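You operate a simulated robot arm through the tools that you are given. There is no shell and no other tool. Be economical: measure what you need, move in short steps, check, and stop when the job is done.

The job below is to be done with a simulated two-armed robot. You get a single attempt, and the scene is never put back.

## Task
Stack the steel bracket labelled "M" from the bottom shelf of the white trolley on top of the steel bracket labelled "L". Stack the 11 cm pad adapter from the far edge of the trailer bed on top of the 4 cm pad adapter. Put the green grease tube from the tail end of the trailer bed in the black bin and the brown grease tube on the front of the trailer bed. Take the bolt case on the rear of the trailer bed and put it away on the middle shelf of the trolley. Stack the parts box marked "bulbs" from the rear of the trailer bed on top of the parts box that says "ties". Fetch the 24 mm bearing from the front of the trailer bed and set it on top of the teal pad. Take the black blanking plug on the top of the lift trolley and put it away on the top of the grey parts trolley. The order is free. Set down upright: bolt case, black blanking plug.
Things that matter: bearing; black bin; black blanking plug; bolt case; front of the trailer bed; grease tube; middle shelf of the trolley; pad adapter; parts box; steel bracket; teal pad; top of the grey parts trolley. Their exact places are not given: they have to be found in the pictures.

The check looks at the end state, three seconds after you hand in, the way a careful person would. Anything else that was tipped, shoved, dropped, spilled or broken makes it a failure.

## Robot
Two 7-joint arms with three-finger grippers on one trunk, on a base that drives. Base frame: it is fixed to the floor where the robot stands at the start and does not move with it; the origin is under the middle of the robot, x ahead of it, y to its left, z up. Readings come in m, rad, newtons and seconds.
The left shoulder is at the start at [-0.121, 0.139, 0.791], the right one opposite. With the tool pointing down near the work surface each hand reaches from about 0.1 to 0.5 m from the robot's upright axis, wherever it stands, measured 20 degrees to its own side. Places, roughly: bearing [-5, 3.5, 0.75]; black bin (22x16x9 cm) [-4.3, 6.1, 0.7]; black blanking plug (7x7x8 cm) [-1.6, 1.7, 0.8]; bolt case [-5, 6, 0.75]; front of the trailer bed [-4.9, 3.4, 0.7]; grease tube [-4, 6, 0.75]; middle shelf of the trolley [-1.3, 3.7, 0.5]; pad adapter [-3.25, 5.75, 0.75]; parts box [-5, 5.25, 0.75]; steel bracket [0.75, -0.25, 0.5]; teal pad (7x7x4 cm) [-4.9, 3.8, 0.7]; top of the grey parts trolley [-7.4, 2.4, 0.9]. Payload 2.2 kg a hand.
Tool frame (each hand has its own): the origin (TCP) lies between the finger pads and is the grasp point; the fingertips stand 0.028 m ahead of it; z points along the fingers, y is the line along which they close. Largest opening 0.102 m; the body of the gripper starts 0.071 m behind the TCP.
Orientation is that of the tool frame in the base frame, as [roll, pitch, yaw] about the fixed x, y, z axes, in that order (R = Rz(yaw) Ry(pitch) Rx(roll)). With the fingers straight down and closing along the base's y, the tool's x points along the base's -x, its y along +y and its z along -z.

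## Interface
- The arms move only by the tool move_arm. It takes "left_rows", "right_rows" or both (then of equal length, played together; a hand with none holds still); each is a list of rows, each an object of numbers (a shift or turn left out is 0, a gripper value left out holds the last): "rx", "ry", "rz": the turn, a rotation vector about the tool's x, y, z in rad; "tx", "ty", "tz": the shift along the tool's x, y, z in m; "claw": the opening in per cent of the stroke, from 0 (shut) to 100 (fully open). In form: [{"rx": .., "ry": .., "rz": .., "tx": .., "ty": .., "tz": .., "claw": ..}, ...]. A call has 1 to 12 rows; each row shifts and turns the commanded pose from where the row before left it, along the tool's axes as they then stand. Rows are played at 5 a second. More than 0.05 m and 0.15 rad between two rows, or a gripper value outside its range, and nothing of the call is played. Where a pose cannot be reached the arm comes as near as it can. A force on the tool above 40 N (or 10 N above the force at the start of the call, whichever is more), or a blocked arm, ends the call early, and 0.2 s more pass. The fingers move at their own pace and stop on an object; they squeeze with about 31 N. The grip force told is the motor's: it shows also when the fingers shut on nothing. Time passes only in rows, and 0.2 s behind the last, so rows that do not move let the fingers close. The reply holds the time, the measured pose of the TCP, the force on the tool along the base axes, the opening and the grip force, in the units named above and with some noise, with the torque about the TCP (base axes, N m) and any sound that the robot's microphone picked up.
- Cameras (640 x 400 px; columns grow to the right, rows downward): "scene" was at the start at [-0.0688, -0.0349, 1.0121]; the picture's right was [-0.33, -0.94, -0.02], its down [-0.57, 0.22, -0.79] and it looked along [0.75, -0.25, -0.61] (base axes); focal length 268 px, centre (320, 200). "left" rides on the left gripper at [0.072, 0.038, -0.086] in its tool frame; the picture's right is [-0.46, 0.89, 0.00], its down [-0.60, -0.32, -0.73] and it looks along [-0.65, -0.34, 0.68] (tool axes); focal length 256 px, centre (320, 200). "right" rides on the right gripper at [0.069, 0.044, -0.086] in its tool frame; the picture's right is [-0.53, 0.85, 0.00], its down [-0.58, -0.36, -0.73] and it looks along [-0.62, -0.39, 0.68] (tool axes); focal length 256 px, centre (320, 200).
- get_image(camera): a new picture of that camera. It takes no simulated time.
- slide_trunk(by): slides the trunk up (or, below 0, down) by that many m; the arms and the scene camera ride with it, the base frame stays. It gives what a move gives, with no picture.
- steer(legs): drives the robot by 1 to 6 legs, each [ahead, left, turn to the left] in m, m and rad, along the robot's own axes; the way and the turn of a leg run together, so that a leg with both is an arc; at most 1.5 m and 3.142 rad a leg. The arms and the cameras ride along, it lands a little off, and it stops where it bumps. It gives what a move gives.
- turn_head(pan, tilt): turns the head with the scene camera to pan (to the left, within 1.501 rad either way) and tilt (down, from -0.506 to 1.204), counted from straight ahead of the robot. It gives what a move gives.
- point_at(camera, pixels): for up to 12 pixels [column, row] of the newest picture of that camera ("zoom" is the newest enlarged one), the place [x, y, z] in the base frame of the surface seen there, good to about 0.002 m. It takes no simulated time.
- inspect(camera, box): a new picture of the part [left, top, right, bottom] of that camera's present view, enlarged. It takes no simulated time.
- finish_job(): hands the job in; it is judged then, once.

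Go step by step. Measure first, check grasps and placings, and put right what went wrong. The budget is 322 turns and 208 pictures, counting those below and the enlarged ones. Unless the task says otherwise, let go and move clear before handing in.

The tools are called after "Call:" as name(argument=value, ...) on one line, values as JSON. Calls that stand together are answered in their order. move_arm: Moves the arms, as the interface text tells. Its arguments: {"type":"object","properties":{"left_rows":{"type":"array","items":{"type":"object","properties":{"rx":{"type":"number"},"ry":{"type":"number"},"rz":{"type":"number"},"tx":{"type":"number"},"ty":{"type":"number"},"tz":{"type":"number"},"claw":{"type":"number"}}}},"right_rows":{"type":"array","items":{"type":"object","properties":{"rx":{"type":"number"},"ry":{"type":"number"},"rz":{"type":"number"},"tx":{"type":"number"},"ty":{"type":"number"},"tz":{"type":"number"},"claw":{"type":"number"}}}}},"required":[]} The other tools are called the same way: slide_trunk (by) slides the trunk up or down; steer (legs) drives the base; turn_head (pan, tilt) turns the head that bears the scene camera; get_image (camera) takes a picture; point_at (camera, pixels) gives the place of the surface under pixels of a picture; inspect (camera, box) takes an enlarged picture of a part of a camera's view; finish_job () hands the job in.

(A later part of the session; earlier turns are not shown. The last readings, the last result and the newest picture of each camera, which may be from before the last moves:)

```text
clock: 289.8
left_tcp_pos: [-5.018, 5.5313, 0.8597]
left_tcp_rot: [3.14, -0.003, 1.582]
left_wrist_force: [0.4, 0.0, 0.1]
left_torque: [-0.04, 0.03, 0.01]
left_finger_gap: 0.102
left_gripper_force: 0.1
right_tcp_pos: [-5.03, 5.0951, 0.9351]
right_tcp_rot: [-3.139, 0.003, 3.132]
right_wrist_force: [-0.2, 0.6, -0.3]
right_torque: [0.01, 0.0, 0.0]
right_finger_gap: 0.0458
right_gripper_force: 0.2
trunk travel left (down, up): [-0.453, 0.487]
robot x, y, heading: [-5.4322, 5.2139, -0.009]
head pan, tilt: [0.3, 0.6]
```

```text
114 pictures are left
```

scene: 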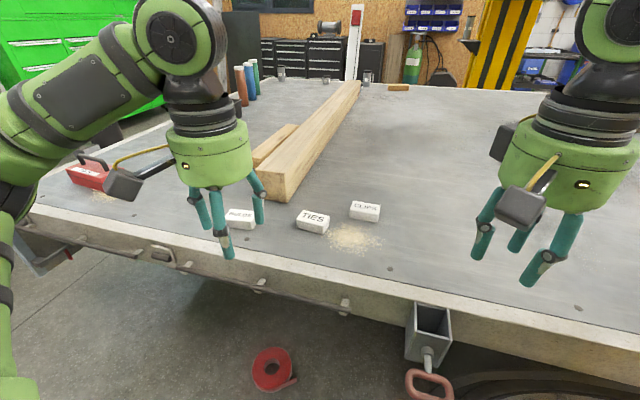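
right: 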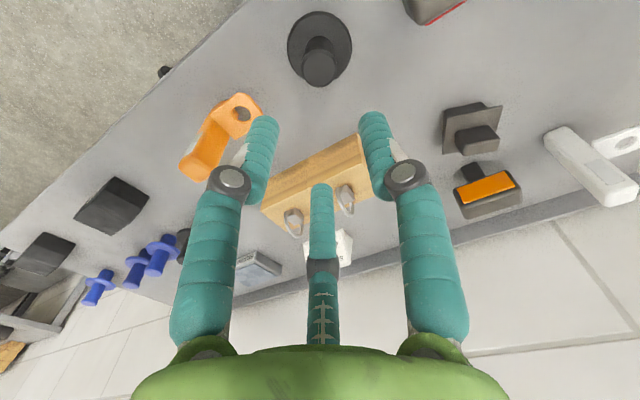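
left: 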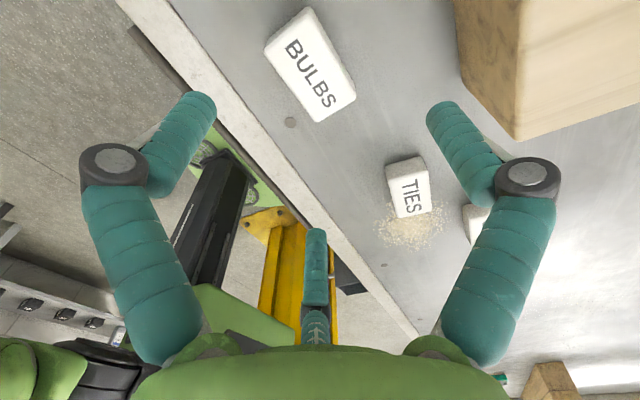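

Call:
point_at(camera="left", pixels=[[267, 43], [309, 12], [353, 88], [318, 117], [311, 66], [388, 163], [422, 158], [430, 210], [398, 215]])

Call:
inspect(camera="left", box=[250, 0, 450, 230])

```text
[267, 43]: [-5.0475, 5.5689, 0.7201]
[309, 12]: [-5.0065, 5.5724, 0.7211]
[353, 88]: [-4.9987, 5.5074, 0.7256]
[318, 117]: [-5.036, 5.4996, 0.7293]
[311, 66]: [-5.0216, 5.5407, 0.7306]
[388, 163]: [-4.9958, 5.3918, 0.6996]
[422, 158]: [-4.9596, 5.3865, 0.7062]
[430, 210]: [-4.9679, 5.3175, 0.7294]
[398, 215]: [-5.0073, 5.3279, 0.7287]
```

```text
1.74 times, centred on (350, 115) of left
```

zoom: 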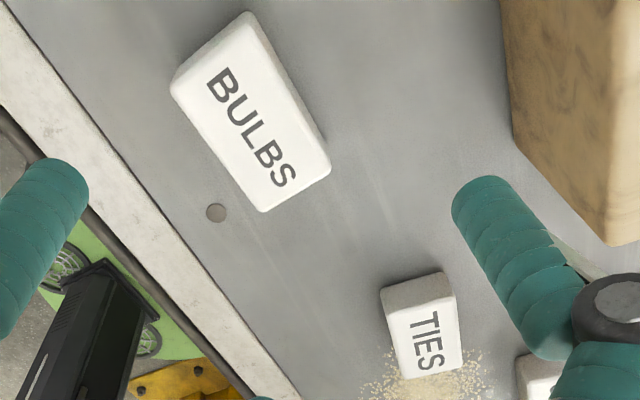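

BULBS centre is [-5.022,5.537] turned by about +8°. I match the yaw, offset for the one-versus-two finger geometry, and descend part way.

Call:
move_arm(left_rows=[{"rz": -0.13}, {"tx": 0.0064, "ty": -0.0121}, {"tz": 0.04}, {"tz": 0.04}, {}, {}])

Call:
get_image(camera="left")

```text
clock: 291.2
left_tcp_pos: [-5.0297, 5.5357, 0.7784]
left_tcp_rot: [3.141, -0.003, 1.711]
left_wrist_force: [-0.2, -0.2, -0.1]
left_torque: [0.0, -0.01, 0.0]
left_finger_gap: 0.1019
left_gripper_force: 0.1
right_tcp_pos: [-5.0298, 5.0951, 0.9351]
right_tcp_rot: [-3.139, 0.0, 3.133]
right_wrist_force: [-0.1, -0.4, 0.0]
right_torque: [0.02, -0.02, 0.0]
right_finger_gap: 0.046
right_gripper_force: 0.1
trunk travel left (down, up): [-0.453, 0.487]
robot x, y, heading: [-5.4351, 5.2111, -0.005]
head pan, tilt: [0.3, 0.6]
```

```text
112 pictures are left
```

left: 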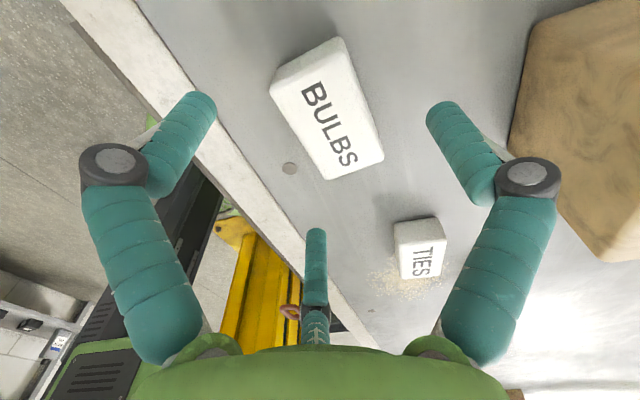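

Call:
point_at(camera="left", pixels=[[275, 80], [335, 42], [380, 155], [330, 176], [325, 110], [396, 248], [440, 238], [440, 270], [403, 278]])

```text
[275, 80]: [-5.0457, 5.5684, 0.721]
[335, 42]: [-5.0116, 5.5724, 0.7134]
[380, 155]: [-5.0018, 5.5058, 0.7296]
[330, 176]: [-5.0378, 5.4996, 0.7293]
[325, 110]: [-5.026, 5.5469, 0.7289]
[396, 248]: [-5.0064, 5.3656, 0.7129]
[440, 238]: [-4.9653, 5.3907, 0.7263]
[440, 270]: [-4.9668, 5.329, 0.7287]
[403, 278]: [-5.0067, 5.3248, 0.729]
```

Confirmed centre [-5.024,5.5366]. A 3 mm correction, then down to 0.733 and close.

Call:
move_arm(left_rows=[{"ty": -0.003}, {"tz": 0.025}, {"tz": 0.02}, {}, {"claw": 50}, {"claw": 0}, {}, {}, {}])

Call:
get_image(camera="left")

```text
clock: 293.2
left_tcp_pos: [-5.0361, 5.5392, 0.735]
left_tcp_rot: [3.14, -0.002, 1.711]
left_wrist_force: [2.5, 0.1, 7.1]
left_torque: [-0.1, -0.12, -0.04]
left_finger_gap: 0.0566
left_gripper_force: 30.5
right_tcp_pos: [-5.0294, 5.0952, 0.9352]
right_tcp_rot: [-3.139, 0.003, 3.131]
right_wrist_force: [0.7, -0.2, -0.5]
right_torque: [0.0, 0.02, 0.03]
right_finger_gap: 0.0458
right_gripper_force: 0.0
trunk travel left (down, up): [-0.453, 0.487]
robot x, y, heading: [-5.4326, 5.2138, -0.006]
head pan, tilt: [0.3, 0.6]
```

```text
111 pictures are left
```

left: 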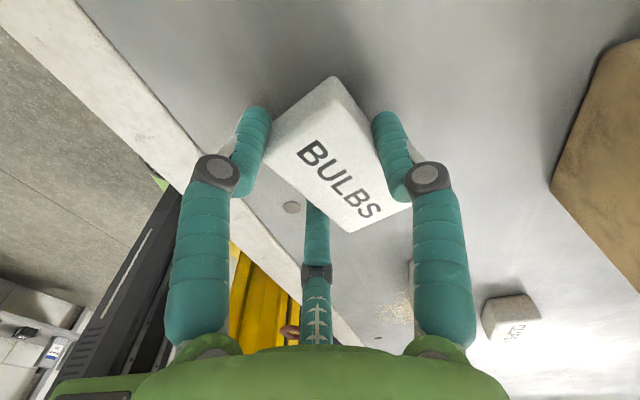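

Gripped (gap 5.7 cm, 30 N). I lift 8 cm and check.

Call:
move_arm(left_rows=[{"tz": -0.03}, {"tz": -0.03}, {"tz": -0.03}, {}])

Call:
get_image(camera="left")

Call:
point_at(camera="left", pixels=[[345, 230], [405, 207], [335, 78], [268, 143], [330, 170], [300, 170], [380, 180]])

```text
clock: 294.2
left_tcp_pos: [-5.0358, 5.5334, 0.8233]
left_tcp_rot: [3.141, -0.003, 1.713]
left_wrist_force: [0.0, 0.1, -1.0]
left_torque: [-0.03, 0.0, 0.0]
left_finger_gap: 0.0561
left_gripper_force: 30.9
right_tcp_pos: [-5.0282, 5.0944, 0.9338]
right_tcp_rot: [-3.139, 0.0, 3.133]
right_wrist_force: [0.1, 0.4, 0.2]
right_torque: [0.01, 0.0, 0.01]
right_finger_gap: 0.0458
right_gripper_force: 0.1
trunk travel left (down, up): [-0.453, 0.487]
robot x, y, heading: [-5.4341, 5.2149, -0.003]
head pan, tilt: [0.3, 0.6]
```

```text
110 pictures are left
```

left: 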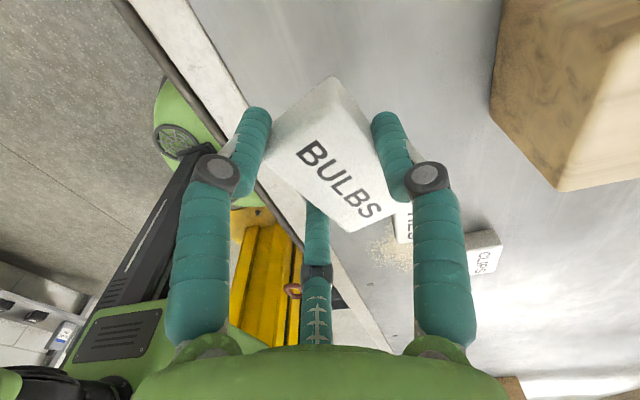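

```text
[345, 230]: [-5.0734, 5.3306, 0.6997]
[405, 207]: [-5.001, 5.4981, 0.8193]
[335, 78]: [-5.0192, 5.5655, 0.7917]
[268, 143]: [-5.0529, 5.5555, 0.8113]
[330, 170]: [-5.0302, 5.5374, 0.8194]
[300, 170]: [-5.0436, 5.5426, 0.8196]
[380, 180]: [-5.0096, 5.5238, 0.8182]
```

Held level; bottom is 3.45 cm below the TCP. I rotate to TIES's yaw and move over it, stopping about 1 cm above.

Call:
move_arm(left_rows=[{"rz": 0.094}, {"rz": 0.094}, {"tx": -0.035, "ty": 0.01}, {"tx": -0.035, "ty": 0.01}, {"tx": -0.035, "ty": 0.01}, {"tx": -0.035, "ty": 0.01}, {"tx": -0.035, "ty": 0.01}, {"tz": 0.03}, {"tz": 0.018}, {}, {}])

Call:
get_image(camera="left")

Call:
turn_head(pan=0.3, tilt=0.8)

Call:
get_image(camera="scene")

```text
clock: 296.6
left_tcp_pos: [-4.9955, 5.3569, 0.7755]
left_tcp_rot: [-3.142, -0.004, 1.523]
left_wrist_force: [0.3, -0.3, -0.8]
left_torque: [-0.01, 0.02, -0.01]
left_finger_gap: 0.0558
left_gripper_force: 31.2
right_tcp_pos: [-5.0283, 5.096, 0.9354]
right_tcp_rot: [-3.14, 0.001, 3.132]
right_wrist_force: [-0.5, 0.3, 1.1]
right_torque: [0.0, -0.03, 0.01]
right_finger_gap: 0.046
right_gripper_force: 0.1
trunk travel left (down, up): [-0.453, 0.487]
robot x, y, heading: [-5.435, 5.2096, -0.006]
head pan, tilt: [0.3, 0.6]
```

```text
109 pictures are left
```

left: 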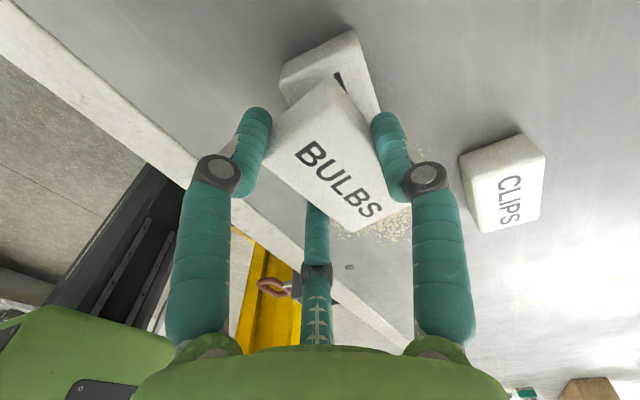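

```text
clock: 297.3
left_tcp_pos: [-4.9955, 5.3572, 0.7741]
left_tcp_rot: [3.141, -0.003, 1.523]
left_wrist_force: [0.1, -0.4, -0.9]
left_torque: [0.02, -0.01, -0.03]
left_finger_gap: 0.0556
left_gripper_force: 30.7
right_tcp_pos: [-5.0284, 5.0963, 0.935]
right_tcp_rot: [-3.14, -0.003, 3.133]
right_wrist_force: [-0.7, -0.3, -1.0]
right_torque: [-0.01, 0.02, 0.01]
right_finger_gap: 0.046
right_gripper_force: 0.0
trunk travel left (down, up): [-0.453, 0.487]
robot x, y, heading: [-5.4339, 5.2145, -0.01]
head pan, tilt: [0.3, 0.799]
```

```text
108 pictures are left
```

scene: 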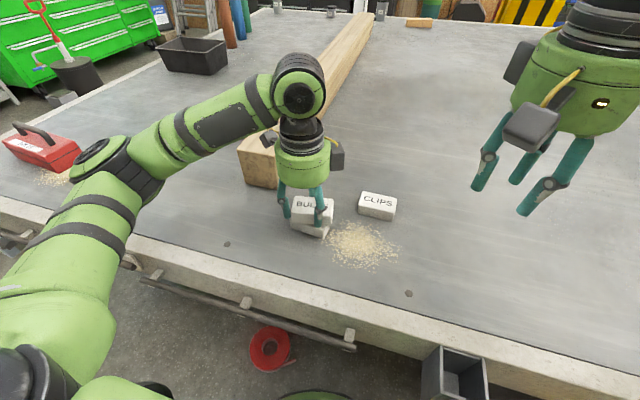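

Looks aligned. I verify the lateral offset between the two boxes from a zoom before lowering.

Call:
inspect(camera="scene", box=[260, 170, 370, 250])

Call:
point_at(camera="left", pixels=[[330, 70], [345, 60], [300, 85], [372, 100], [405, 205], [345, 225], [330, 83], [272, 140]])

```text
5.00 times, centred on (315, 210) of scene
```

zoom: 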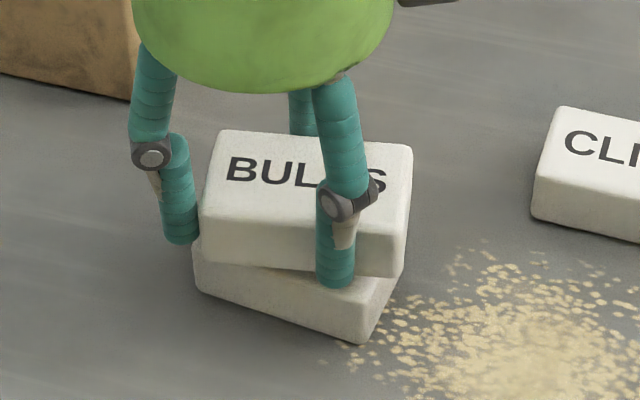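

```text
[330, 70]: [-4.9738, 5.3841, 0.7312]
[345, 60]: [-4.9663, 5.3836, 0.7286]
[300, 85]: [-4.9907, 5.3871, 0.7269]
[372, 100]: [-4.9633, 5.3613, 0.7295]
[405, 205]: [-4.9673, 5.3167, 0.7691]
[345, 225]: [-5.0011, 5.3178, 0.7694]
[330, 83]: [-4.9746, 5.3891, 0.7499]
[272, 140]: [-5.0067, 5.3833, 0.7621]
```

Call:
point_at(camera="zoom", pixels=[[200, 285], [280, 312], [355, 338], [215, 250], [300, 262], [395, 270], [375, 335], [392, 300], [232, 135], [400, 150], [205, 215]])

```text
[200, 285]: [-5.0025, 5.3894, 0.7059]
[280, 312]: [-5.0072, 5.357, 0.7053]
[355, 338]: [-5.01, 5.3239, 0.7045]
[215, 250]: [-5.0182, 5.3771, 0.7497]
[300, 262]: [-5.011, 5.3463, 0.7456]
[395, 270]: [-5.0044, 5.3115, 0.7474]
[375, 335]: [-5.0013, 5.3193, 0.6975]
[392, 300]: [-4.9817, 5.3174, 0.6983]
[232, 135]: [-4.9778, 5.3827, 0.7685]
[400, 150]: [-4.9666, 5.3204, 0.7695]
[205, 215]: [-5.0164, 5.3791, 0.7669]
```

BULBS is rotated about 14° in the grasp; relative to TIES it needs -0.305 rad and a shift of about [+0.009,+0.007]. I correct and recheck.

Call:
move_arm(left_rows=[{"rz": 0.1025}, {"rz": 0.1025}, {"rz": 0.1}, {"tx": 0.0097, "ty": 0.0057}, {}, {}])

Call:
inspect(camera="scene", box=[260, 170, 370, 250])

```text
clock: 298.7
left_tcp_pos: [-4.9846, 5.3657, 0.7741]
left_tcp_rot: [3.141, -0.004, 1.217]
left_wrist_force: [-0.5, -0.1, -0.5]
left_torque: [-0.03, 0.02, 0.02]
left_finger_gap: 0.0552
left_gripper_force: 31.2
right_tcp_pos: [-5.0285, 5.0943, 0.9342]
right_tcp_rot: [-3.14, -0.001, 3.133]
right_wrist_force: [0.5, 0.3, 0.1]
right_torque: [0.0, 0.0, 0.02]
right_finger_gap: 0.0459
right_gripper_force: 0.0
trunk travel left (down, up): [-0.453, 0.487]
robot x, y, heading: [-5.4337, 5.2121, -0.009]
head pan, tilt: [0.3, 0.799]
```

```text
5.00 times, centred on (315, 210) of scene
```

zoom: 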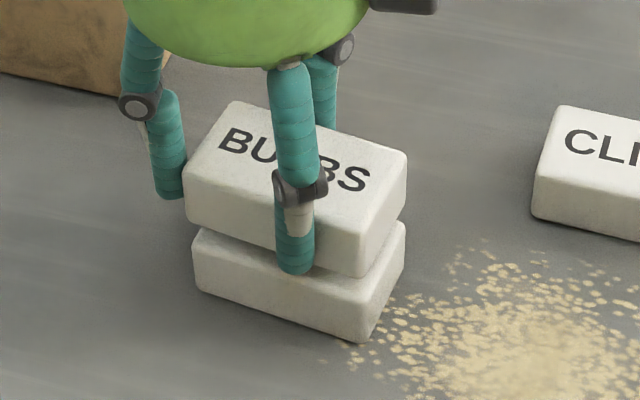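

Well aligned. I lower 1 cm, release and rise.

Call:
move_arm(left_rows=[{"tz": 0.006}, {"tz": 0.0035}, {"tz": 0.0015}, {}, {"claw": 65}, {"claw": 85}, {}, {"tz": -0.03}, {"tz": -0.04}, {"tz": -0.04}, {}])

Call:
inspect(camera="scene", box=[260, 170, 370, 250])

```text
clock: 301.1
left_tcp_pos: [-4.9848, 5.3649, 0.8728]
left_tcp_rot: [-3.139, -0.001, 1.219]
left_wrist_force: [0.0, 0.2, 0.5]
left_torque: [0.01, 0.02, -0.03]
left_finger_gap: 0.0866
left_gripper_force: 0.0
right_tcp_pos: [-5.0278, 5.0946, 0.9352]
right_tcp_rot: [-3.139, 0.0, 3.134]
right_wrist_force: [-0.3, -0.1, 0.3]
right_torque: [0.01, -0.02, -0.01]
right_finger_gap: 0.046
right_gripper_force: 0.0
trunk travel left (down, up): [-0.453, 0.487]
robot x, y, heading: [-5.4335, 5.2171, -0.01]
head pan, tilt: [0.3, 0.799]
```

```text
5.00 times, centred on (315, 210) of scene
```

zoom: 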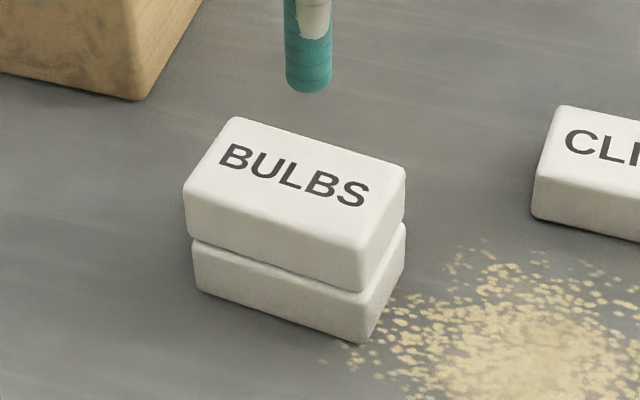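

BULBS sits squarely on TIES. Now I look over the bolt case, bin and tubes from here to plan the grasps.

Call:
turn_head(pan=0.75, tilt=0.55)

Call:
inspect(camera="scene", box=[140, 60, 460, 260])

Call:
get_image(camera="scene")

```text
clock: 302.0
left_tcp_pos: [-4.9864, 5.3646, 0.8726]
left_tcp_rot: [3.141, -0.004, 1.218]
left_wrist_force: [0.2, 0.4, -0.2]
left_torque: [0.0, 0.01, 0.02]
left_finger_gap: 0.0868
left_gripper_force: 0.0
right_tcp_pos: [-5.0279, 5.095, 0.9343]
right_tcp_rot: [-3.14, 0.0, 3.132]
right_wrist_force: [-0.3, 0.5, 0.1]
right_torque: [0.03, 0.02, 0.0]
right_finger_gap: 0.0459
right_gripper_force: 0.1
trunk travel left (down, up): [-0.453, 0.487]
robot x, y, heading: [-5.4365, 5.2118, -0.009]
head pan, tilt: [0.75, 0.55]
```

```text
2.00 times, centred on (300, 160) of scene
```

zoom: 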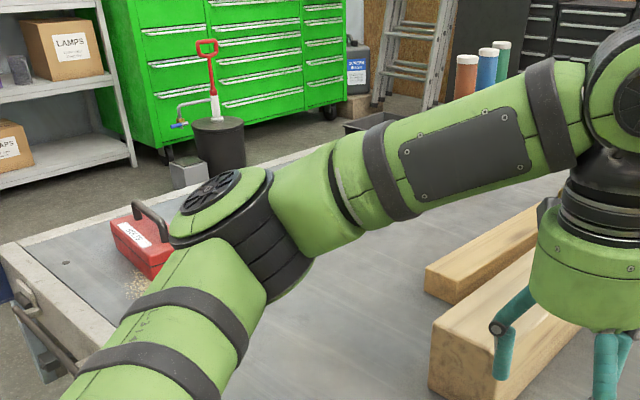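

```text
103 pictures are left
```

scene: 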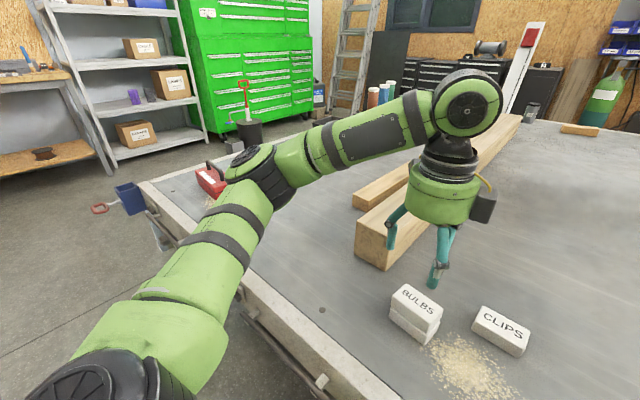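

The red-handled pump stands in a bucket behind the trailer. I measure the rear edge, bucket and cabinet to see the passage there.

Call:
point_at(camera="scene", pixels=[[248, 135], [240, 120], [235, 145], [210, 130], [300, 112], [190, 120], [140, 185], [110, 170], [130, 195], [373, 97], [520, 105], [320, 115]])

```text
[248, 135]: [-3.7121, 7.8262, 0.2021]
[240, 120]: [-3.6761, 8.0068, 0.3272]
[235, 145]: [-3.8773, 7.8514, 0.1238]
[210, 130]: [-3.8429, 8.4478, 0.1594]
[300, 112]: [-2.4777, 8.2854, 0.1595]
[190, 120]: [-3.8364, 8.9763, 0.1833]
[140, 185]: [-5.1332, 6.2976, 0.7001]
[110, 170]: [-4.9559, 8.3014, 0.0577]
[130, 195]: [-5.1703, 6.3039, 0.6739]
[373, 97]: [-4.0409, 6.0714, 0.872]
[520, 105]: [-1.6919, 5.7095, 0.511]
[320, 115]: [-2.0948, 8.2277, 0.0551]
```

The passage behind the trailer is about 1.4 m wide. I restore the left wrist, back off, and drive around to the rear.

Call:
move_arm(left_rows=[{"rz": -0.15, "tz": -0.03}, {"rz": -0.15, "tz": -0.03}, {"rz": -0.15}, {"rz": -0.15}, {"rz": -0.15}, {"rz": -0.15}, {"rz": -0.15}, {"rz": -0.15}, {"rz": -0.15}, {"rz": -0.15}, {"rz": -0.15}, {"rz": -0.15}])

Call:
steer(legs=[[-0.5, 0, 0], [0, 1.45, 0], [0, 0.25, 0], [1.4, 0, 0], [0.4, 0, 0]])

Call:
turn_head(pan=-0.9, tilt=0.5)

Call:
get_image(camera="scene")

```text
clock: 304.6
left_tcp_pos: [-4.9846, 5.3669, 0.9329]
left_tcp_rot: [3.137, 0.0, 3.02]
left_wrist_force: [-0.2, 0.5, 0.4]
left_torque: [0.0, 0.0, 0.02]
left_finger_gap: 0.0867
left_gripper_force: 0.0
right_tcp_pos: [-5.0284, 5.0957, 0.9349]
right_tcp_rot: [-3.141, 0.0, 3.133]
right_wrist_force: [-0.2, -0.3, 0.7]
right_torque: [0.0, 0.01, 0.01]
right_finger_gap: 0.0455
right_gripper_force: 0.1
trunk travel left (down, up): [-0.453, 0.487]
robot x, y, heading: [-5.4325, 5.2141, -0.008]
head pan, tilt: [0.75, 0.55]
```

```text
clock: 324.4
left_tcp_pos: [-3.6125, 6.9233, 0.9329]
left_tcp_rot: [3.138, -0.001, 2.955]
left_wrist_force: [0.8, 0.1, -0.5]
left_torque: [0.02, -0.01, 0.01]
left_finger_gap: 0.0868
left_gripper_force: 0.0
right_tcp_pos: [-3.6742, 6.6533, 0.9346]
right_tcp_rot: [-3.139, -0.001, 3.069]
right_wrist_force: [0.4, 0.2, -0.5]
right_torque: [-0.02, 0.04, -0.01]
right_finger_gap: 0.046
right_gripper_force: 0.0
trunk travel left (down, up): [-0.453, 0.487]
robot x, y, heading: [-4.0717, 6.7975, -0.067]
head pan, tilt: [0.75, 0.55]
```

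```text
clock: 326.1
left_tcp_pos: [-3.6123, 6.9217, 0.9324]
left_tcp_rot: [3.138, -0.001, 2.955]
left_wrist_force: [-1.0, -0.1, 0.2]
left_torque: [-0.03, 0.0, -0.01]
left_finger_gap: 0.0868
left_gripper_force: 0.0
right_tcp_pos: [-3.6737, 6.6541, 0.936]
right_tcp_rot: [-3.139, 0.002, 3.069]
right_wrist_force: [-0.4, -1.0, -0.1]
right_torque: [0.0, 0.0, -0.02]
right_finger_gap: 0.0456
right_gripper_force: 0.0
trunk travel left (down, up): [-0.453, 0.487]
robot x, y, heading: [-4.0678, 6.798, -0.074]
head pan, tilt: [-0.901, 0.499]
```

```text
102 pictures are left
```

scene: 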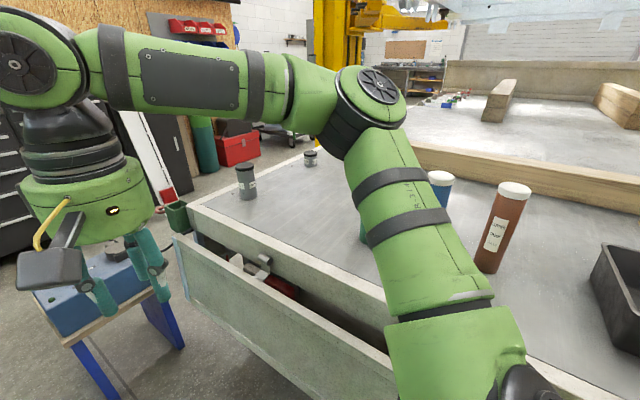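

A partly lowered tailgate hangs at the rear. I measure it, then turn to face the bed.

Call:
point_at(camera="scene", pixels=[[180, 240], [260, 290], [340, 345], [240, 330], [200, 300], [300, 380], [265, 265], [250, 240], [495, 260], [515, 190], [440, 180], [600, 290]])

Call:
steer(legs=[[0, 0.1, 0], [0, 0, -1.52]])

Call:
turn_head(pan=0.0, tilt=0.6)

Call:
get_image(camera="scene")

```text
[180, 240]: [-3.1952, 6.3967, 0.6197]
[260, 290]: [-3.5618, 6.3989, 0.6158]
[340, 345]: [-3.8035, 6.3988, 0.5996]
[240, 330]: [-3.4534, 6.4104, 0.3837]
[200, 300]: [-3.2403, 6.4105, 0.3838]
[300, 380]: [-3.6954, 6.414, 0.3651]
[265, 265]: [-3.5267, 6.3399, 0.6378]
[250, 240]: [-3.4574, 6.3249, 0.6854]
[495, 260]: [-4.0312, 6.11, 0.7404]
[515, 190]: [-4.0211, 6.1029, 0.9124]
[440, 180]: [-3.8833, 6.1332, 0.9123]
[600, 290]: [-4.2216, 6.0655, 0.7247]
```

```text
clock: 331.1
left_tcp_pos: [-3.9359, 6.4419, 0.9329]
left_tcp_rot: [3.138, -0.001, 1.388]
left_wrist_force: [-0.1, 0.1, 1.0]
left_torque: [0.01, 0.02, -0.01]
left_finger_gap: 0.0868
left_gripper_force: 0.1
right_tcp_pos: [-4.2053, 6.5012, 0.935]
right_tcp_rot: [-3.139, 0.001, 1.501]
right_wrist_force: [-0.2, 0.6, 0.2]
right_torque: [0.01, 0.01, 0.0]
right_finger_gap: 0.0458
right_gripper_force: 0.0
trunk travel left (down, up): [-0.453, 0.487]
robot x, y, heading: [-4.0665, 6.8964, -1.636]
head pan, tilt: [-0.901, 0.499]
```

```text
clock: 332.3
left_tcp_pos: [-3.9373, 6.4408, 0.9325]
left_tcp_rot: [3.137, 0.0, 1.389]
left_wrist_force: [0.2, 0.3, 1.2]
left_torque: [0.02, 0.0, -0.04]
left_finger_gap: 0.0868
left_gripper_force: 0.1
right_tcp_pos: [-4.2049, 6.5014, 0.9346]
right_tcp_rot: [-3.14, 0.0, 1.502]
right_wrist_force: [0.4, 0.1, 0.4]
right_torque: [0.02, -0.02, 0.06]
right_finger_gap: 0.0459
right_gripper_force: 0.0
trunk travel left (down, up): [-0.453, 0.487]
robot x, y, heading: [-4.0665, 6.8963, -1.635]
head pan, tilt: [0.0, 0.6]
```

```text
101 pictures are left
```

scene: 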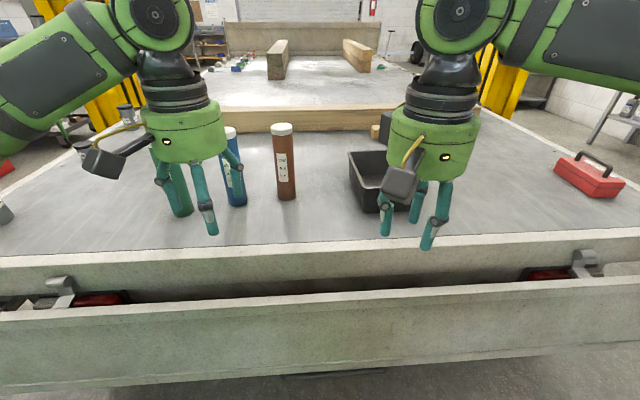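

The tailgate hangs at y 6.40, z 0.37–0.62. The tubes are ~21 cm tall. I measure the tubes and bin.

Call:
point_at(camera="scene", pixels=[[281, 128], [286, 195], [273, 165], [295, 165], [232, 132], [238, 200], [182, 210], [173, 180], [350, 165], [372, 205], [365, 190], [395, 155]])

Call:
inspect(camera="scene", box=[150, 110, 310, 230])

```text
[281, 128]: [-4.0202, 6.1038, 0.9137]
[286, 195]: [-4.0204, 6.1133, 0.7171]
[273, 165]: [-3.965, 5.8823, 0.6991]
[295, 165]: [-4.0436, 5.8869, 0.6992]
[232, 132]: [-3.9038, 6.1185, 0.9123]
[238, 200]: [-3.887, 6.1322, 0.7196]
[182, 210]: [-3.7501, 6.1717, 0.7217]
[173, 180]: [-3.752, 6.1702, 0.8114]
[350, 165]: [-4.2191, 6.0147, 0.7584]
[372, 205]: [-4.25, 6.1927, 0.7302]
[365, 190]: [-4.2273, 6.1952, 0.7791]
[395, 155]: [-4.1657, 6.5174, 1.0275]
```

```text
3.33 times, centred on (230, 170) of scene
```

zoom: 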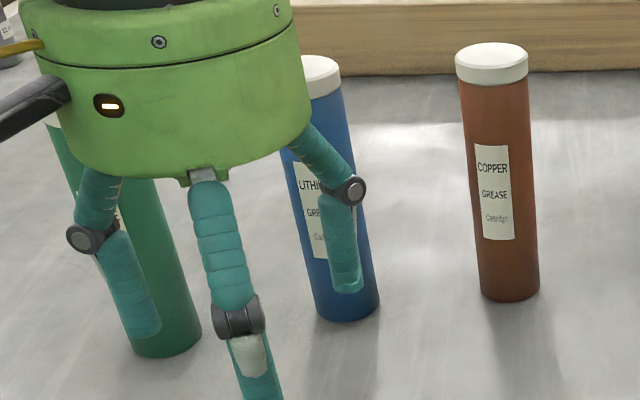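

Green stands at about [-3.75,6.15], brown at [-4.02,6.09], top 0.915. I raise the trunk 20 cm, straighten, and close in to y ≈ 6.68.

Call:
slide_trunk(by=0.2)

Call:
steer(legs=[[0, 0, 0.066], [0.2, 0.16, 0]])

Call:
move_arm(left_rows=[{"rz": -0.12, "claw": 75}, {"tx": -0.035}, {"tx": -0.035}, {"tx": -0.03}, {"tz": 0.04}, {}, {}])

Call:
get_image(camera="left")

```text
clock: 334.5
left_tcp_pos: [-3.9361, 6.4406, 1.1329]
left_tcp_rot: [3.139, 0.002, 1.388]
left_wrist_force: [0.6, 0.0, -0.3]
left_torque: [0.0, 0.03, -0.01]
left_finger_gap: 0.0868
left_gripper_force: 0.0
right_tcp_pos: [-4.2053, 6.5005, 1.1346]
right_tcp_rot: [-3.139, 0.003, 1.502]
right_wrist_force: [-0.1, -0.3, -0.4]
right_torque: [0.0, -0.03, -0.02]
right_finger_gap: 0.0457
right_gripper_force: 0.1
trunk travel left (down, up): [-0.653, 0.287]
robot x, y, heading: [-4.0615, 6.8977, -1.639]
head pan, tilt: [0.0, 0.6]
```

```text
clock: 336.8
left_tcp_pos: [-3.7435, 6.2572, 1.1345]
left_tcp_rot: [3.138, 0.003, 1.453]
left_wrist_force: [-0.2, 0.5, -0.6]
left_torque: [-0.02, -0.02, -0.03]
left_finger_gap: 0.0868
left_gripper_force: 0.0
right_tcp_pos: [-4.0153, 6.3, 1.1355]
right_tcp_rot: [-3.14, 0.001, 1.567]
right_wrist_force: [-0.2, 0.3, -0.3]
right_torque: [-0.02, -0.03, -0.02]
right_finger_gap: 0.0459
right_gripper_force: 0.1
trunk travel left (down, up): [-0.653, 0.287]
robot x, y, heading: [-3.8991, 6.7015, -1.568]
head pan, tilt: [0.0, 0.6]
```

```text
clock: 338.4
left_tcp_pos: [-3.7431, 6.1587, 1.0935]
left_tcp_rot: [3.138, 0.001, 1.572]
left_wrist_force: [-0.5, 0.6, 0.2]
left_torque: [0.02, 0.0, 0.02]
left_finger_gap: 0.0763
left_gripper_force: 0.1
right_tcp_pos: [-4.0153, 6.2978, 1.1347]
right_tcp_rot: [-3.139, 0.002, 1.567]
right_wrist_force: [0.5, -0.5, 0.4]
right_torque: [0.02, -0.02, 0.04]
right_finger_gap: 0.0457
right_gripper_force: 0.0
trunk travel left (down, up): [-0.653, 0.287]
robot x, y, heading: [-3.9007, 6.7072, -1.569]
head pan, tilt: [0.0, 0.6]
```

```text
99 pictures are left
```

left: 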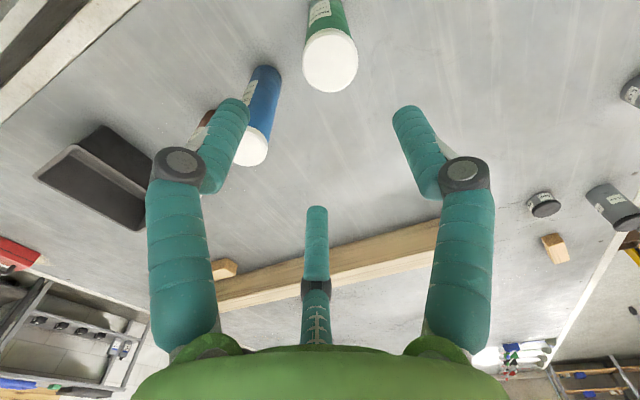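

The hand reaches well here. I measure the green tube's white cap.

Call:
point_at(camera="left", pixels=[[306, 60], [355, 60], [330, 33], [330, 88], [330, 60]])

```text
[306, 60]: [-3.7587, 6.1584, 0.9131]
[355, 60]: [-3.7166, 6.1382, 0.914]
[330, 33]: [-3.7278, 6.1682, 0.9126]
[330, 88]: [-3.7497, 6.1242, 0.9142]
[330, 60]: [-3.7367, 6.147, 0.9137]
```

Cap centre [-3.738,6.147]. I centre, descend to z ≈ 0.888, grip and lift.

Call:
move_arm(left_rows=[{"tx": -0.012, "ty": 0.005}, {"tz": 0.04}, {"tz": 0.04}, {"tz": 0.04}, {"tz": 0.04}, {"tz": 0.04}, {"tz": 0.005}, {}, {"claw": 0}, {}, {}, {}])

Call:
move_arm(left_rows=[{"tz": -0.04}, {"tz": -0.04}, {"tz": -0.04}, {"tz": -0.03}, {}])

Call:
get_image(camera="left")

```text
clock: 341.0
left_tcp_pos: [-3.7407, 6.1449, 0.8886]
left_tcp_rot: [3.138, 0.005, 1.573]
left_wrist_force: [0.4, -2.9, 5.8]
left_torque: [-0.52, -0.11, -0.05]
left_finger_gap: 0.0533
left_gripper_force: 31.2
right_tcp_pos: [-4.0154, 6.3005, 1.1358]
right_tcp_rot: [-3.139, 0.003, 1.569]
right_wrist_force: [-0.1, 0.0, 0.3]
right_torque: [0.0, -0.01, 0.01]
right_finger_gap: 0.0459
right_gripper_force: 0.0
trunk travel left (down, up): [-0.653, 0.287]
robot x, y, heading: [-3.8989, 6.7056, -1.572]
head pan, tilt: [0.0, 0.6]
```

```text
clock: 342.2
left_tcp_pos: [-3.7354, 6.1435, 1.0372]
left_tcp_rot: [3.138, 0.0, 1.573]
left_wrist_force: [0.4, 0.1, -5.0]
left_torque: [0.0, 0.04, 0.03]
left_finger_gap: 0.0533
left_gripper_force: 31.1
right_tcp_pos: [-4.0143, 6.2982, 1.135]
right_tcp_rot: [-3.139, 0.0, 1.567]
right_wrist_force: [-1.2, -0.8, -0.4]
right_torque: [0.03, 0.0, 0.01]
right_finger_gap: 0.0459
right_gripper_force: 0.0
trunk travel left (down, up): [-0.653, 0.287]
robot x, y, heading: [-3.9018, 6.7046, -1.571]
head pan, tilt: [0.0, 0.6]
```

```text
98 pictures are left
```

left: 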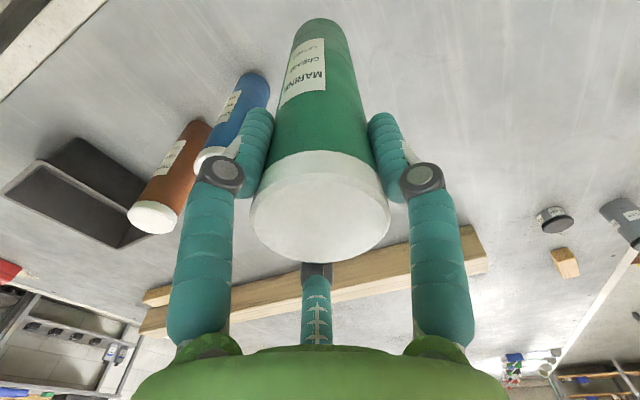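

The green tube is held. I measure the bin from here, then back off to carry it around the other tubes.

Call:
point_at(camera="left", pixels=[[72, 142], [150, 200], [118, 246], [8, 188], [50, 165], [80, 195], [60, 180], [130, 170], [100, 190]])

Call:
steer(legs=[[-0.27, 0, 0], [0, -0.5, 0]])

Call:
get_image(camera="scene")

Call:
get_image(camera="left")

```text
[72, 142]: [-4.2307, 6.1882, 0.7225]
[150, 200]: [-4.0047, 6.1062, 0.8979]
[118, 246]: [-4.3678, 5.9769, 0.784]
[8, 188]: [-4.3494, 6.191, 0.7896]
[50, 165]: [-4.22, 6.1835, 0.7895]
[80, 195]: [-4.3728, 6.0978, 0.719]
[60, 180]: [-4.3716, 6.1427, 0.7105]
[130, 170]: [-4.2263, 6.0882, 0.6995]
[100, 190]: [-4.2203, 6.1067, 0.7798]
```

```text
clock: 346.6
left_tcp_pos: [-4.251, 6.4195, 1.0364]
left_tcp_rot: [3.139, 0.0, 1.556]
left_wrist_force: [-0.4, 0.0, -4.6]
left_torque: [0.03, -0.02, 0.01]
left_finger_gap: 0.0531
left_gripper_force: 31.2
right_tcp_pos: [-4.5267, 6.5779, 1.1345]
right_tcp_rot: [-3.139, -0.002, 1.549]
right_wrist_force: [0.2, -0.7, 0.5]
right_torque: [-0.05, -0.01, -0.01]
right_finger_gap: 0.0458
right_gripper_force: 0.1
trunk travel left (down, up): [-0.653, 0.287]
robot x, y, heading: [-4.4043, 6.983, -1.589]
head pan, tilt: [0.0, 0.6]
```

```text
97 pictures are left
```

scene: 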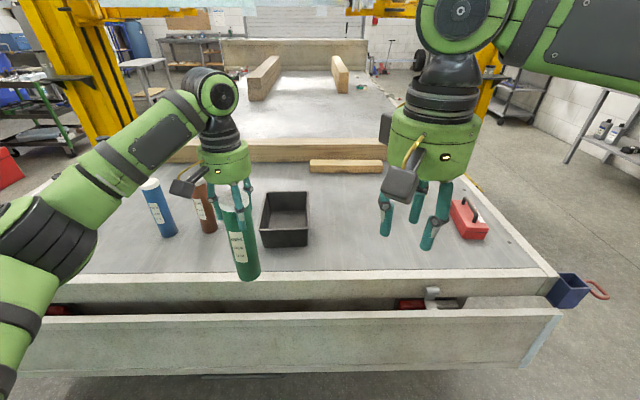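

```text
96 pictures are left
```

left: 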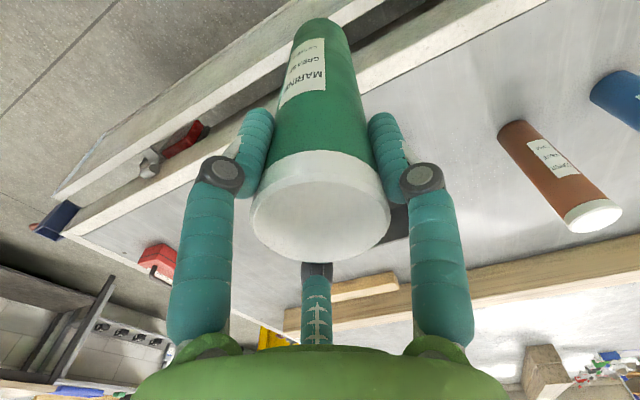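

The bin is in clear view. I measure its rim and floor.

Call:
point_at(camera="scene", pixels=[[270, 194], [306, 194], [306, 228], [264, 230], [287, 212], [285, 222], [240, 278], [472, 220], [463, 205], [485, 225]])

Call:
inspect(camera="scene", box=[420, 190, 520, 250])

```text
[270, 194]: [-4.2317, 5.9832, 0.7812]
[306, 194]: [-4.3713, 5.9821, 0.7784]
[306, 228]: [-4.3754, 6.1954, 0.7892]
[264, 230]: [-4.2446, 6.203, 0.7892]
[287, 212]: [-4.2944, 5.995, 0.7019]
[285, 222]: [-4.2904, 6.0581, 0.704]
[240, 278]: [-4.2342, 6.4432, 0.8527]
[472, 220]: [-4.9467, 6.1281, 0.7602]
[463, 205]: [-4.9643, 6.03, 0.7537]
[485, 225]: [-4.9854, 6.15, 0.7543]
```

```text
6.40 times, centred on (470, 220) of scene
```

zoom: 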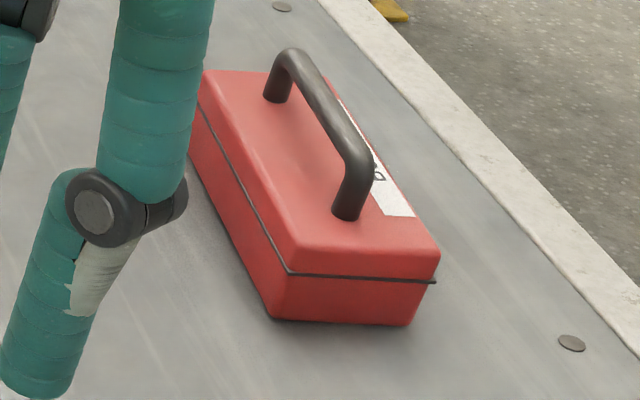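

Bin spans x -4.37…-4.235, y 5.98…6.20, floor 0.702. I drive ahead 27 cm and 6 cm right so the tube goes over the bin.

Call:
steer(legs=[[0.27, -0.06, 0.018]])

Call:
move_arm(left_rows=[{"tx": -0.025}, {"tx": -0.025}, {}, {}])

Call:
get_image(camera="scene")

```text
clock: 348.6
left_tcp_pos: [-4.3062, 6.155, 1.037]
left_tcp_rot: [3.138, 0.002, 1.567]
left_wrist_force: [0.1, 0.1, -4.7]
left_torque: [-0.01, -0.01, 0.02]
left_finger_gap: 0.0532
left_gripper_force: 30.7
right_tcp_pos: [-4.5839, 6.3111, 1.1356]
right_tcp_rot: [-3.141, 0.003, 1.563]
right_wrist_force: [-0.5, -0.7, 0.0]
right_torque: [-0.02, 0.0, -0.01]
right_finger_gap: 0.0462
right_gripper_force: 0.1
trunk travel left (down, up): [-0.653, 0.287]
robot x, y, heading: [-4.4697, 6.714, -1.578]
head pan, tilt: [0.0, 0.6]
```

```text
clock: 349.6
left_tcp_pos: [-4.3073, 6.106, 1.0355]
left_tcp_rot: [3.138, 0.0, 1.569]
left_wrist_force: [0.8, 0.1, -4.5]
left_torque: [0.03, 0.04, 0.03]
left_finger_gap: 0.0532
left_gripper_force: 31.2
right_tcp_pos: [-4.5849, 6.3079, 1.1359]
right_tcp_rot: [-3.14, 0.002, 1.564]
right_wrist_force: [-0.7, 0.2, 0.3]
right_torque: [0.0, 0.0, 0.01]
right_finger_gap: 0.0459
right_gripper_force: 0.0
trunk travel left (down, up): [-0.653, 0.287]
robot x, y, heading: [-4.467, 6.7102, -1.574]
head pan, tilt: [0.0, 0.6]
```

```text
94 pictures are left
```

scene: 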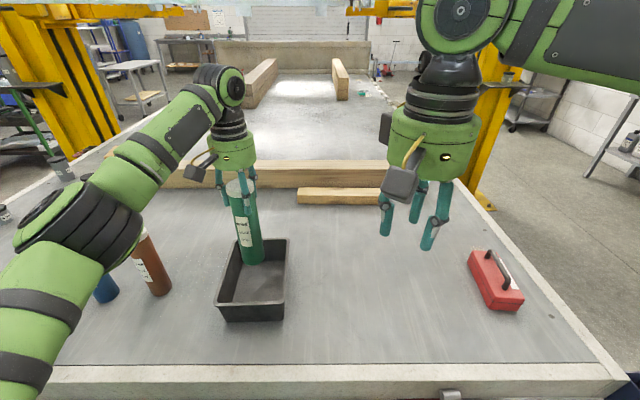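

The tube is above the bin centre. I lower 14.3 cm onto the bin floor and release.

Call:
move_arm(left_rows=[{"tz": 0.04}, {"tz": 0.04}, {"tz": 0.04}, {"tz": 0.015}, {"tz": 0.005}, {"tz": 0.003}, {}, {}])

Call:
get_image(camera="scene")

```text
clock: 351.4
left_tcp_pos: [-4.3039, 6.104, 0.8926]
left_tcp_rot: [3.137, -0.001, 1.568]
left_wrist_force: [0.3, 0.0, -4.7]
left_torque: [0.02, -0.02, -0.01]
left_finger_gap: 0.0531
left_gripper_force: 31.7
right_tcp_pos: [-4.5839, 6.3092, 1.1352]
right_tcp_rot: [-3.139, 0.002, 1.562]
right_wrist_force: [0.5, 0.2, -0.7]
right_torque: [-0.02, 0.0, -0.02]
right_finger_gap: 0.046
right_gripper_force: 0.0
trunk travel left (down, up): [-0.653, 0.287]
robot x, y, heading: [-4.4666, 6.7168, -1.58]
head pan, tilt: [0.0, 0.6]
```

```text
93 pictures are left
```

scene: 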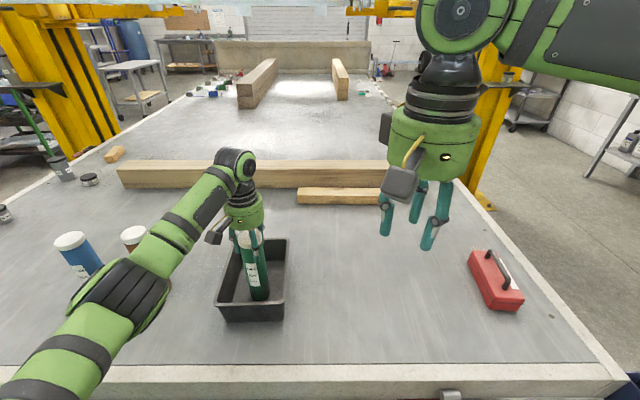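

No contact yet, so I go down in 1.5 mm steps.

Call:
move_arm(left_rows=[{"tz": 0.0015}, {"tz": 0.0015}, {"tz": 0.0015}, {}])

```text
clock: 352.4
left_tcp_pos: [-4.3051, 6.1051, 0.8925]
left_tcp_rot: [3.138, 0.004, 1.568]
left_wrist_force: [4.2, 0.0, 10.7]
left_torque: [0.01, -0.7, -0.01]
left_finger_gap: 0.0533
left_gripper_force: 31.1
right_tcp_pos: [-4.5848, 6.3114, 1.1362]
right_tcp_rot: [-3.141, 0.004, 1.564]
right_wrist_force: [-0.1, 0.4, -0.4]
right_torque: [-0.03, -0.01, 0.01]
right_finger_gap: 0.0461
right_gripper_force: 0.1
trunk travel left (down, up): [-0.653, 0.287]
robot x, y, heading: [-4.466, 6.7127, -1.577]
head pan, tilt: [0.0, 0.6]
```

Contact made (force now +10.7 N up). I ease 2 mm, release and rise.

Call:
move_arm(left_rows=[{"tz": -0.003}, {}, {"claw": 62}, {"claw": 75}, {}, {"tz": -0.04}, {"tz": -0.04}, {"tz": -0.04}, {"tz": -0.04}, {}])

Call:
get_image(camera="scene")

```text
clock: 354.6
left_tcp_pos: [-4.3045, 6.1041, 1.0526]
left_tcp_rot: [3.137, 0.0, 1.569]
left_wrist_force: [1.0, -0.6, 0.2]
left_torque: [0.02, 0.02, 0.01]
left_finger_gap: 0.0765
left_gripper_force: 0.1
right_tcp_pos: [-4.5842, 6.3087, 1.1349]
right_tcp_rot: [-3.141, 0.002, 1.565]
right_wrist_force: [0.5, 0.1, 0.0]
right_torque: [0.02, 0.0, 0.01]
right_finger_gap: 0.0459
right_gripper_force: 0.1
trunk travel left (down, up): [-0.653, 0.287]
robot x, y, heading: [-4.4693, 6.7152, -1.574]
head pan, tilt: [0.0, 0.6]
```

```text
92 pictures are left
```

scene: 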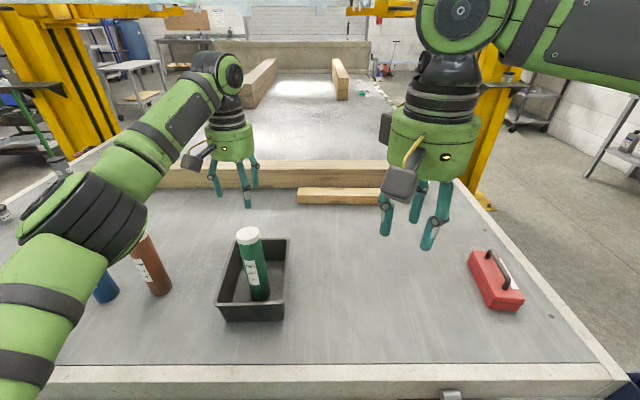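

The green tube stands in the bin. Next, brown: I slide the base 28.5 cm left (east) so the left hand is above it.

Call:
steer(legs=[[0, 0.285, 0]])

Call:
get_image(camera="left")

```text
clock: 356.6
left_tcp_pos: [-4.0194, 6.1047, 1.0537]
left_tcp_rot: [3.138, 0.003, 1.577]
left_wrist_force: [0.2, 0.4, 0.2]
left_torque: [-0.04, -0.01, -0.01]
left_finger_gap: 0.0762
left_gripper_force: 0.0
right_tcp_pos: [-4.2998, 6.3085, 1.1339]
right_tcp_rot: [-3.14, 0.002, 1.571]
right_wrist_force: [-0.4, 0.7, -0.5]
right_torque: [0.0, -0.04, 0.04]
right_finger_gap: 0.0461
right_gripper_force: 0.1
trunk travel left (down, up): [-0.653, 0.287]
robot x, y, heading: [-4.1872, 6.7147, -1.563]
head pan, tilt: [0.0, 0.6]
```

```text
91 pictures are left
```

left: 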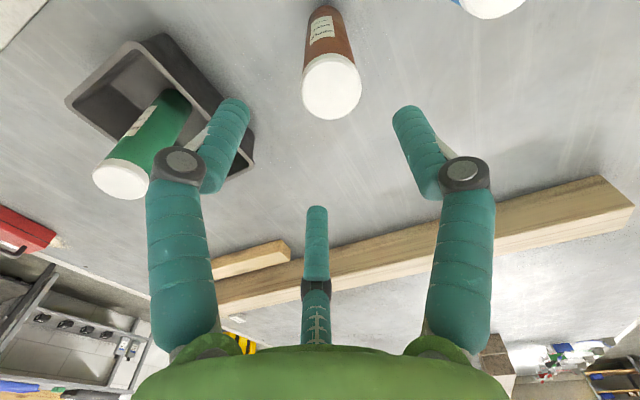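

Call:
point_at(camera="left", pixels=[[304, 88], [359, 88], [331, 60], [331, 116], [331, 88]])

```text
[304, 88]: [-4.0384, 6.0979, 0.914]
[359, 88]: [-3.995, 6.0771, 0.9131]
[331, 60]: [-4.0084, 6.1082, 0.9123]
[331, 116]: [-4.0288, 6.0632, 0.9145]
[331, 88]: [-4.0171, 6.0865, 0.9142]
```

Brown cap centre [-4.018,6.0865]. I centre, descend, grip, lift.

Call:
move_arm(left_rows=[{"tx": -0.018, "ty": 0.0015}, {"tz": 0.04}, {"tz": 0.04}, {"tz": 0.04}, {"tz": 0.04}, {"tz": 0.005}, {}, {"claw": 0}, {}, {}, {}])

Call:
move_arm(left_rows=[{"tz": -0.04}, {"tz": -0.04}, {"tz": -0.04}, {"tz": -0.04}, {"tz": -0.03}, {}])

Call:
get_image(camera="left")

```text
clock: 359.0
left_tcp_pos: [-4.0153, 6.0876, 0.8885]
left_tcp_rot: [3.137, 0.004, 1.576]
left_wrist_force: [-0.3, -2.8, 7.2]
left_torque: [-0.57, 0.34, 0.01]
left_finger_gap: 0.0539
left_gripper_force: 31.1
right_tcp_pos: [-4.2999, 6.3096, 1.1353]
right_tcp_rot: [-3.139, 0.002, 1.572]
right_wrist_force: [0.1, 0.4, -0.6]
right_torque: [0.01, 0.01, -0.02]
right_finger_gap: 0.0461
right_gripper_force: 0.1
trunk travel left (down, up): [-0.653, 0.287]
robot x, y, heading: [-4.1851, 6.7175, -1.563]
head pan, tilt: [0.0, 0.6]
```

```text
clock: 360.4
left_tcp_pos: [-4.0121, 6.091, 1.0775]
left_tcp_rot: [3.141, -0.002, 1.578]
left_wrist_force: [-0.3, 0.2, -5.1]
left_torque: [0.0, 0.0, -0.01]
left_finger_gap: 0.0536
left_gripper_force: 31.2
left hand out of reach, approached as far as the arm can: row 5
right_tcp_pos: [-4.2982, 6.308, 1.1345]
right_tcp_rot: [-3.139, -0.001, 1.574]
right_wrist_force: [0.1, -0.1, -0.2]
right_torque: [0.01, -0.02, -0.01]
right_finger_gap: 0.0458
right_gripper_force: 0.0
trunk travel left (down, up): [-0.653, 0.287]
robot x, y, heading: [-4.1843, 6.7113, -1.565]
head pan, tilt: [0.0, 0.6]
```

```text
90 pictures are left
```

left: 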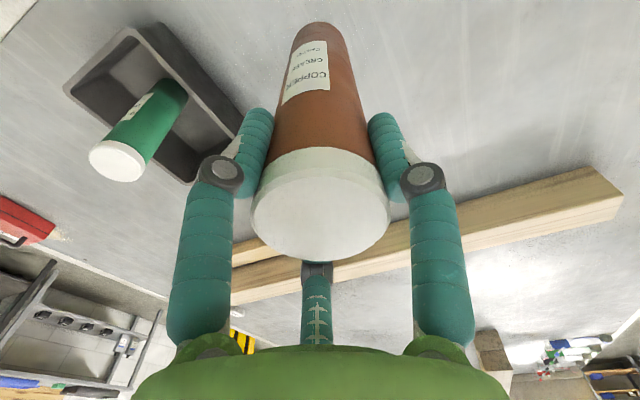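

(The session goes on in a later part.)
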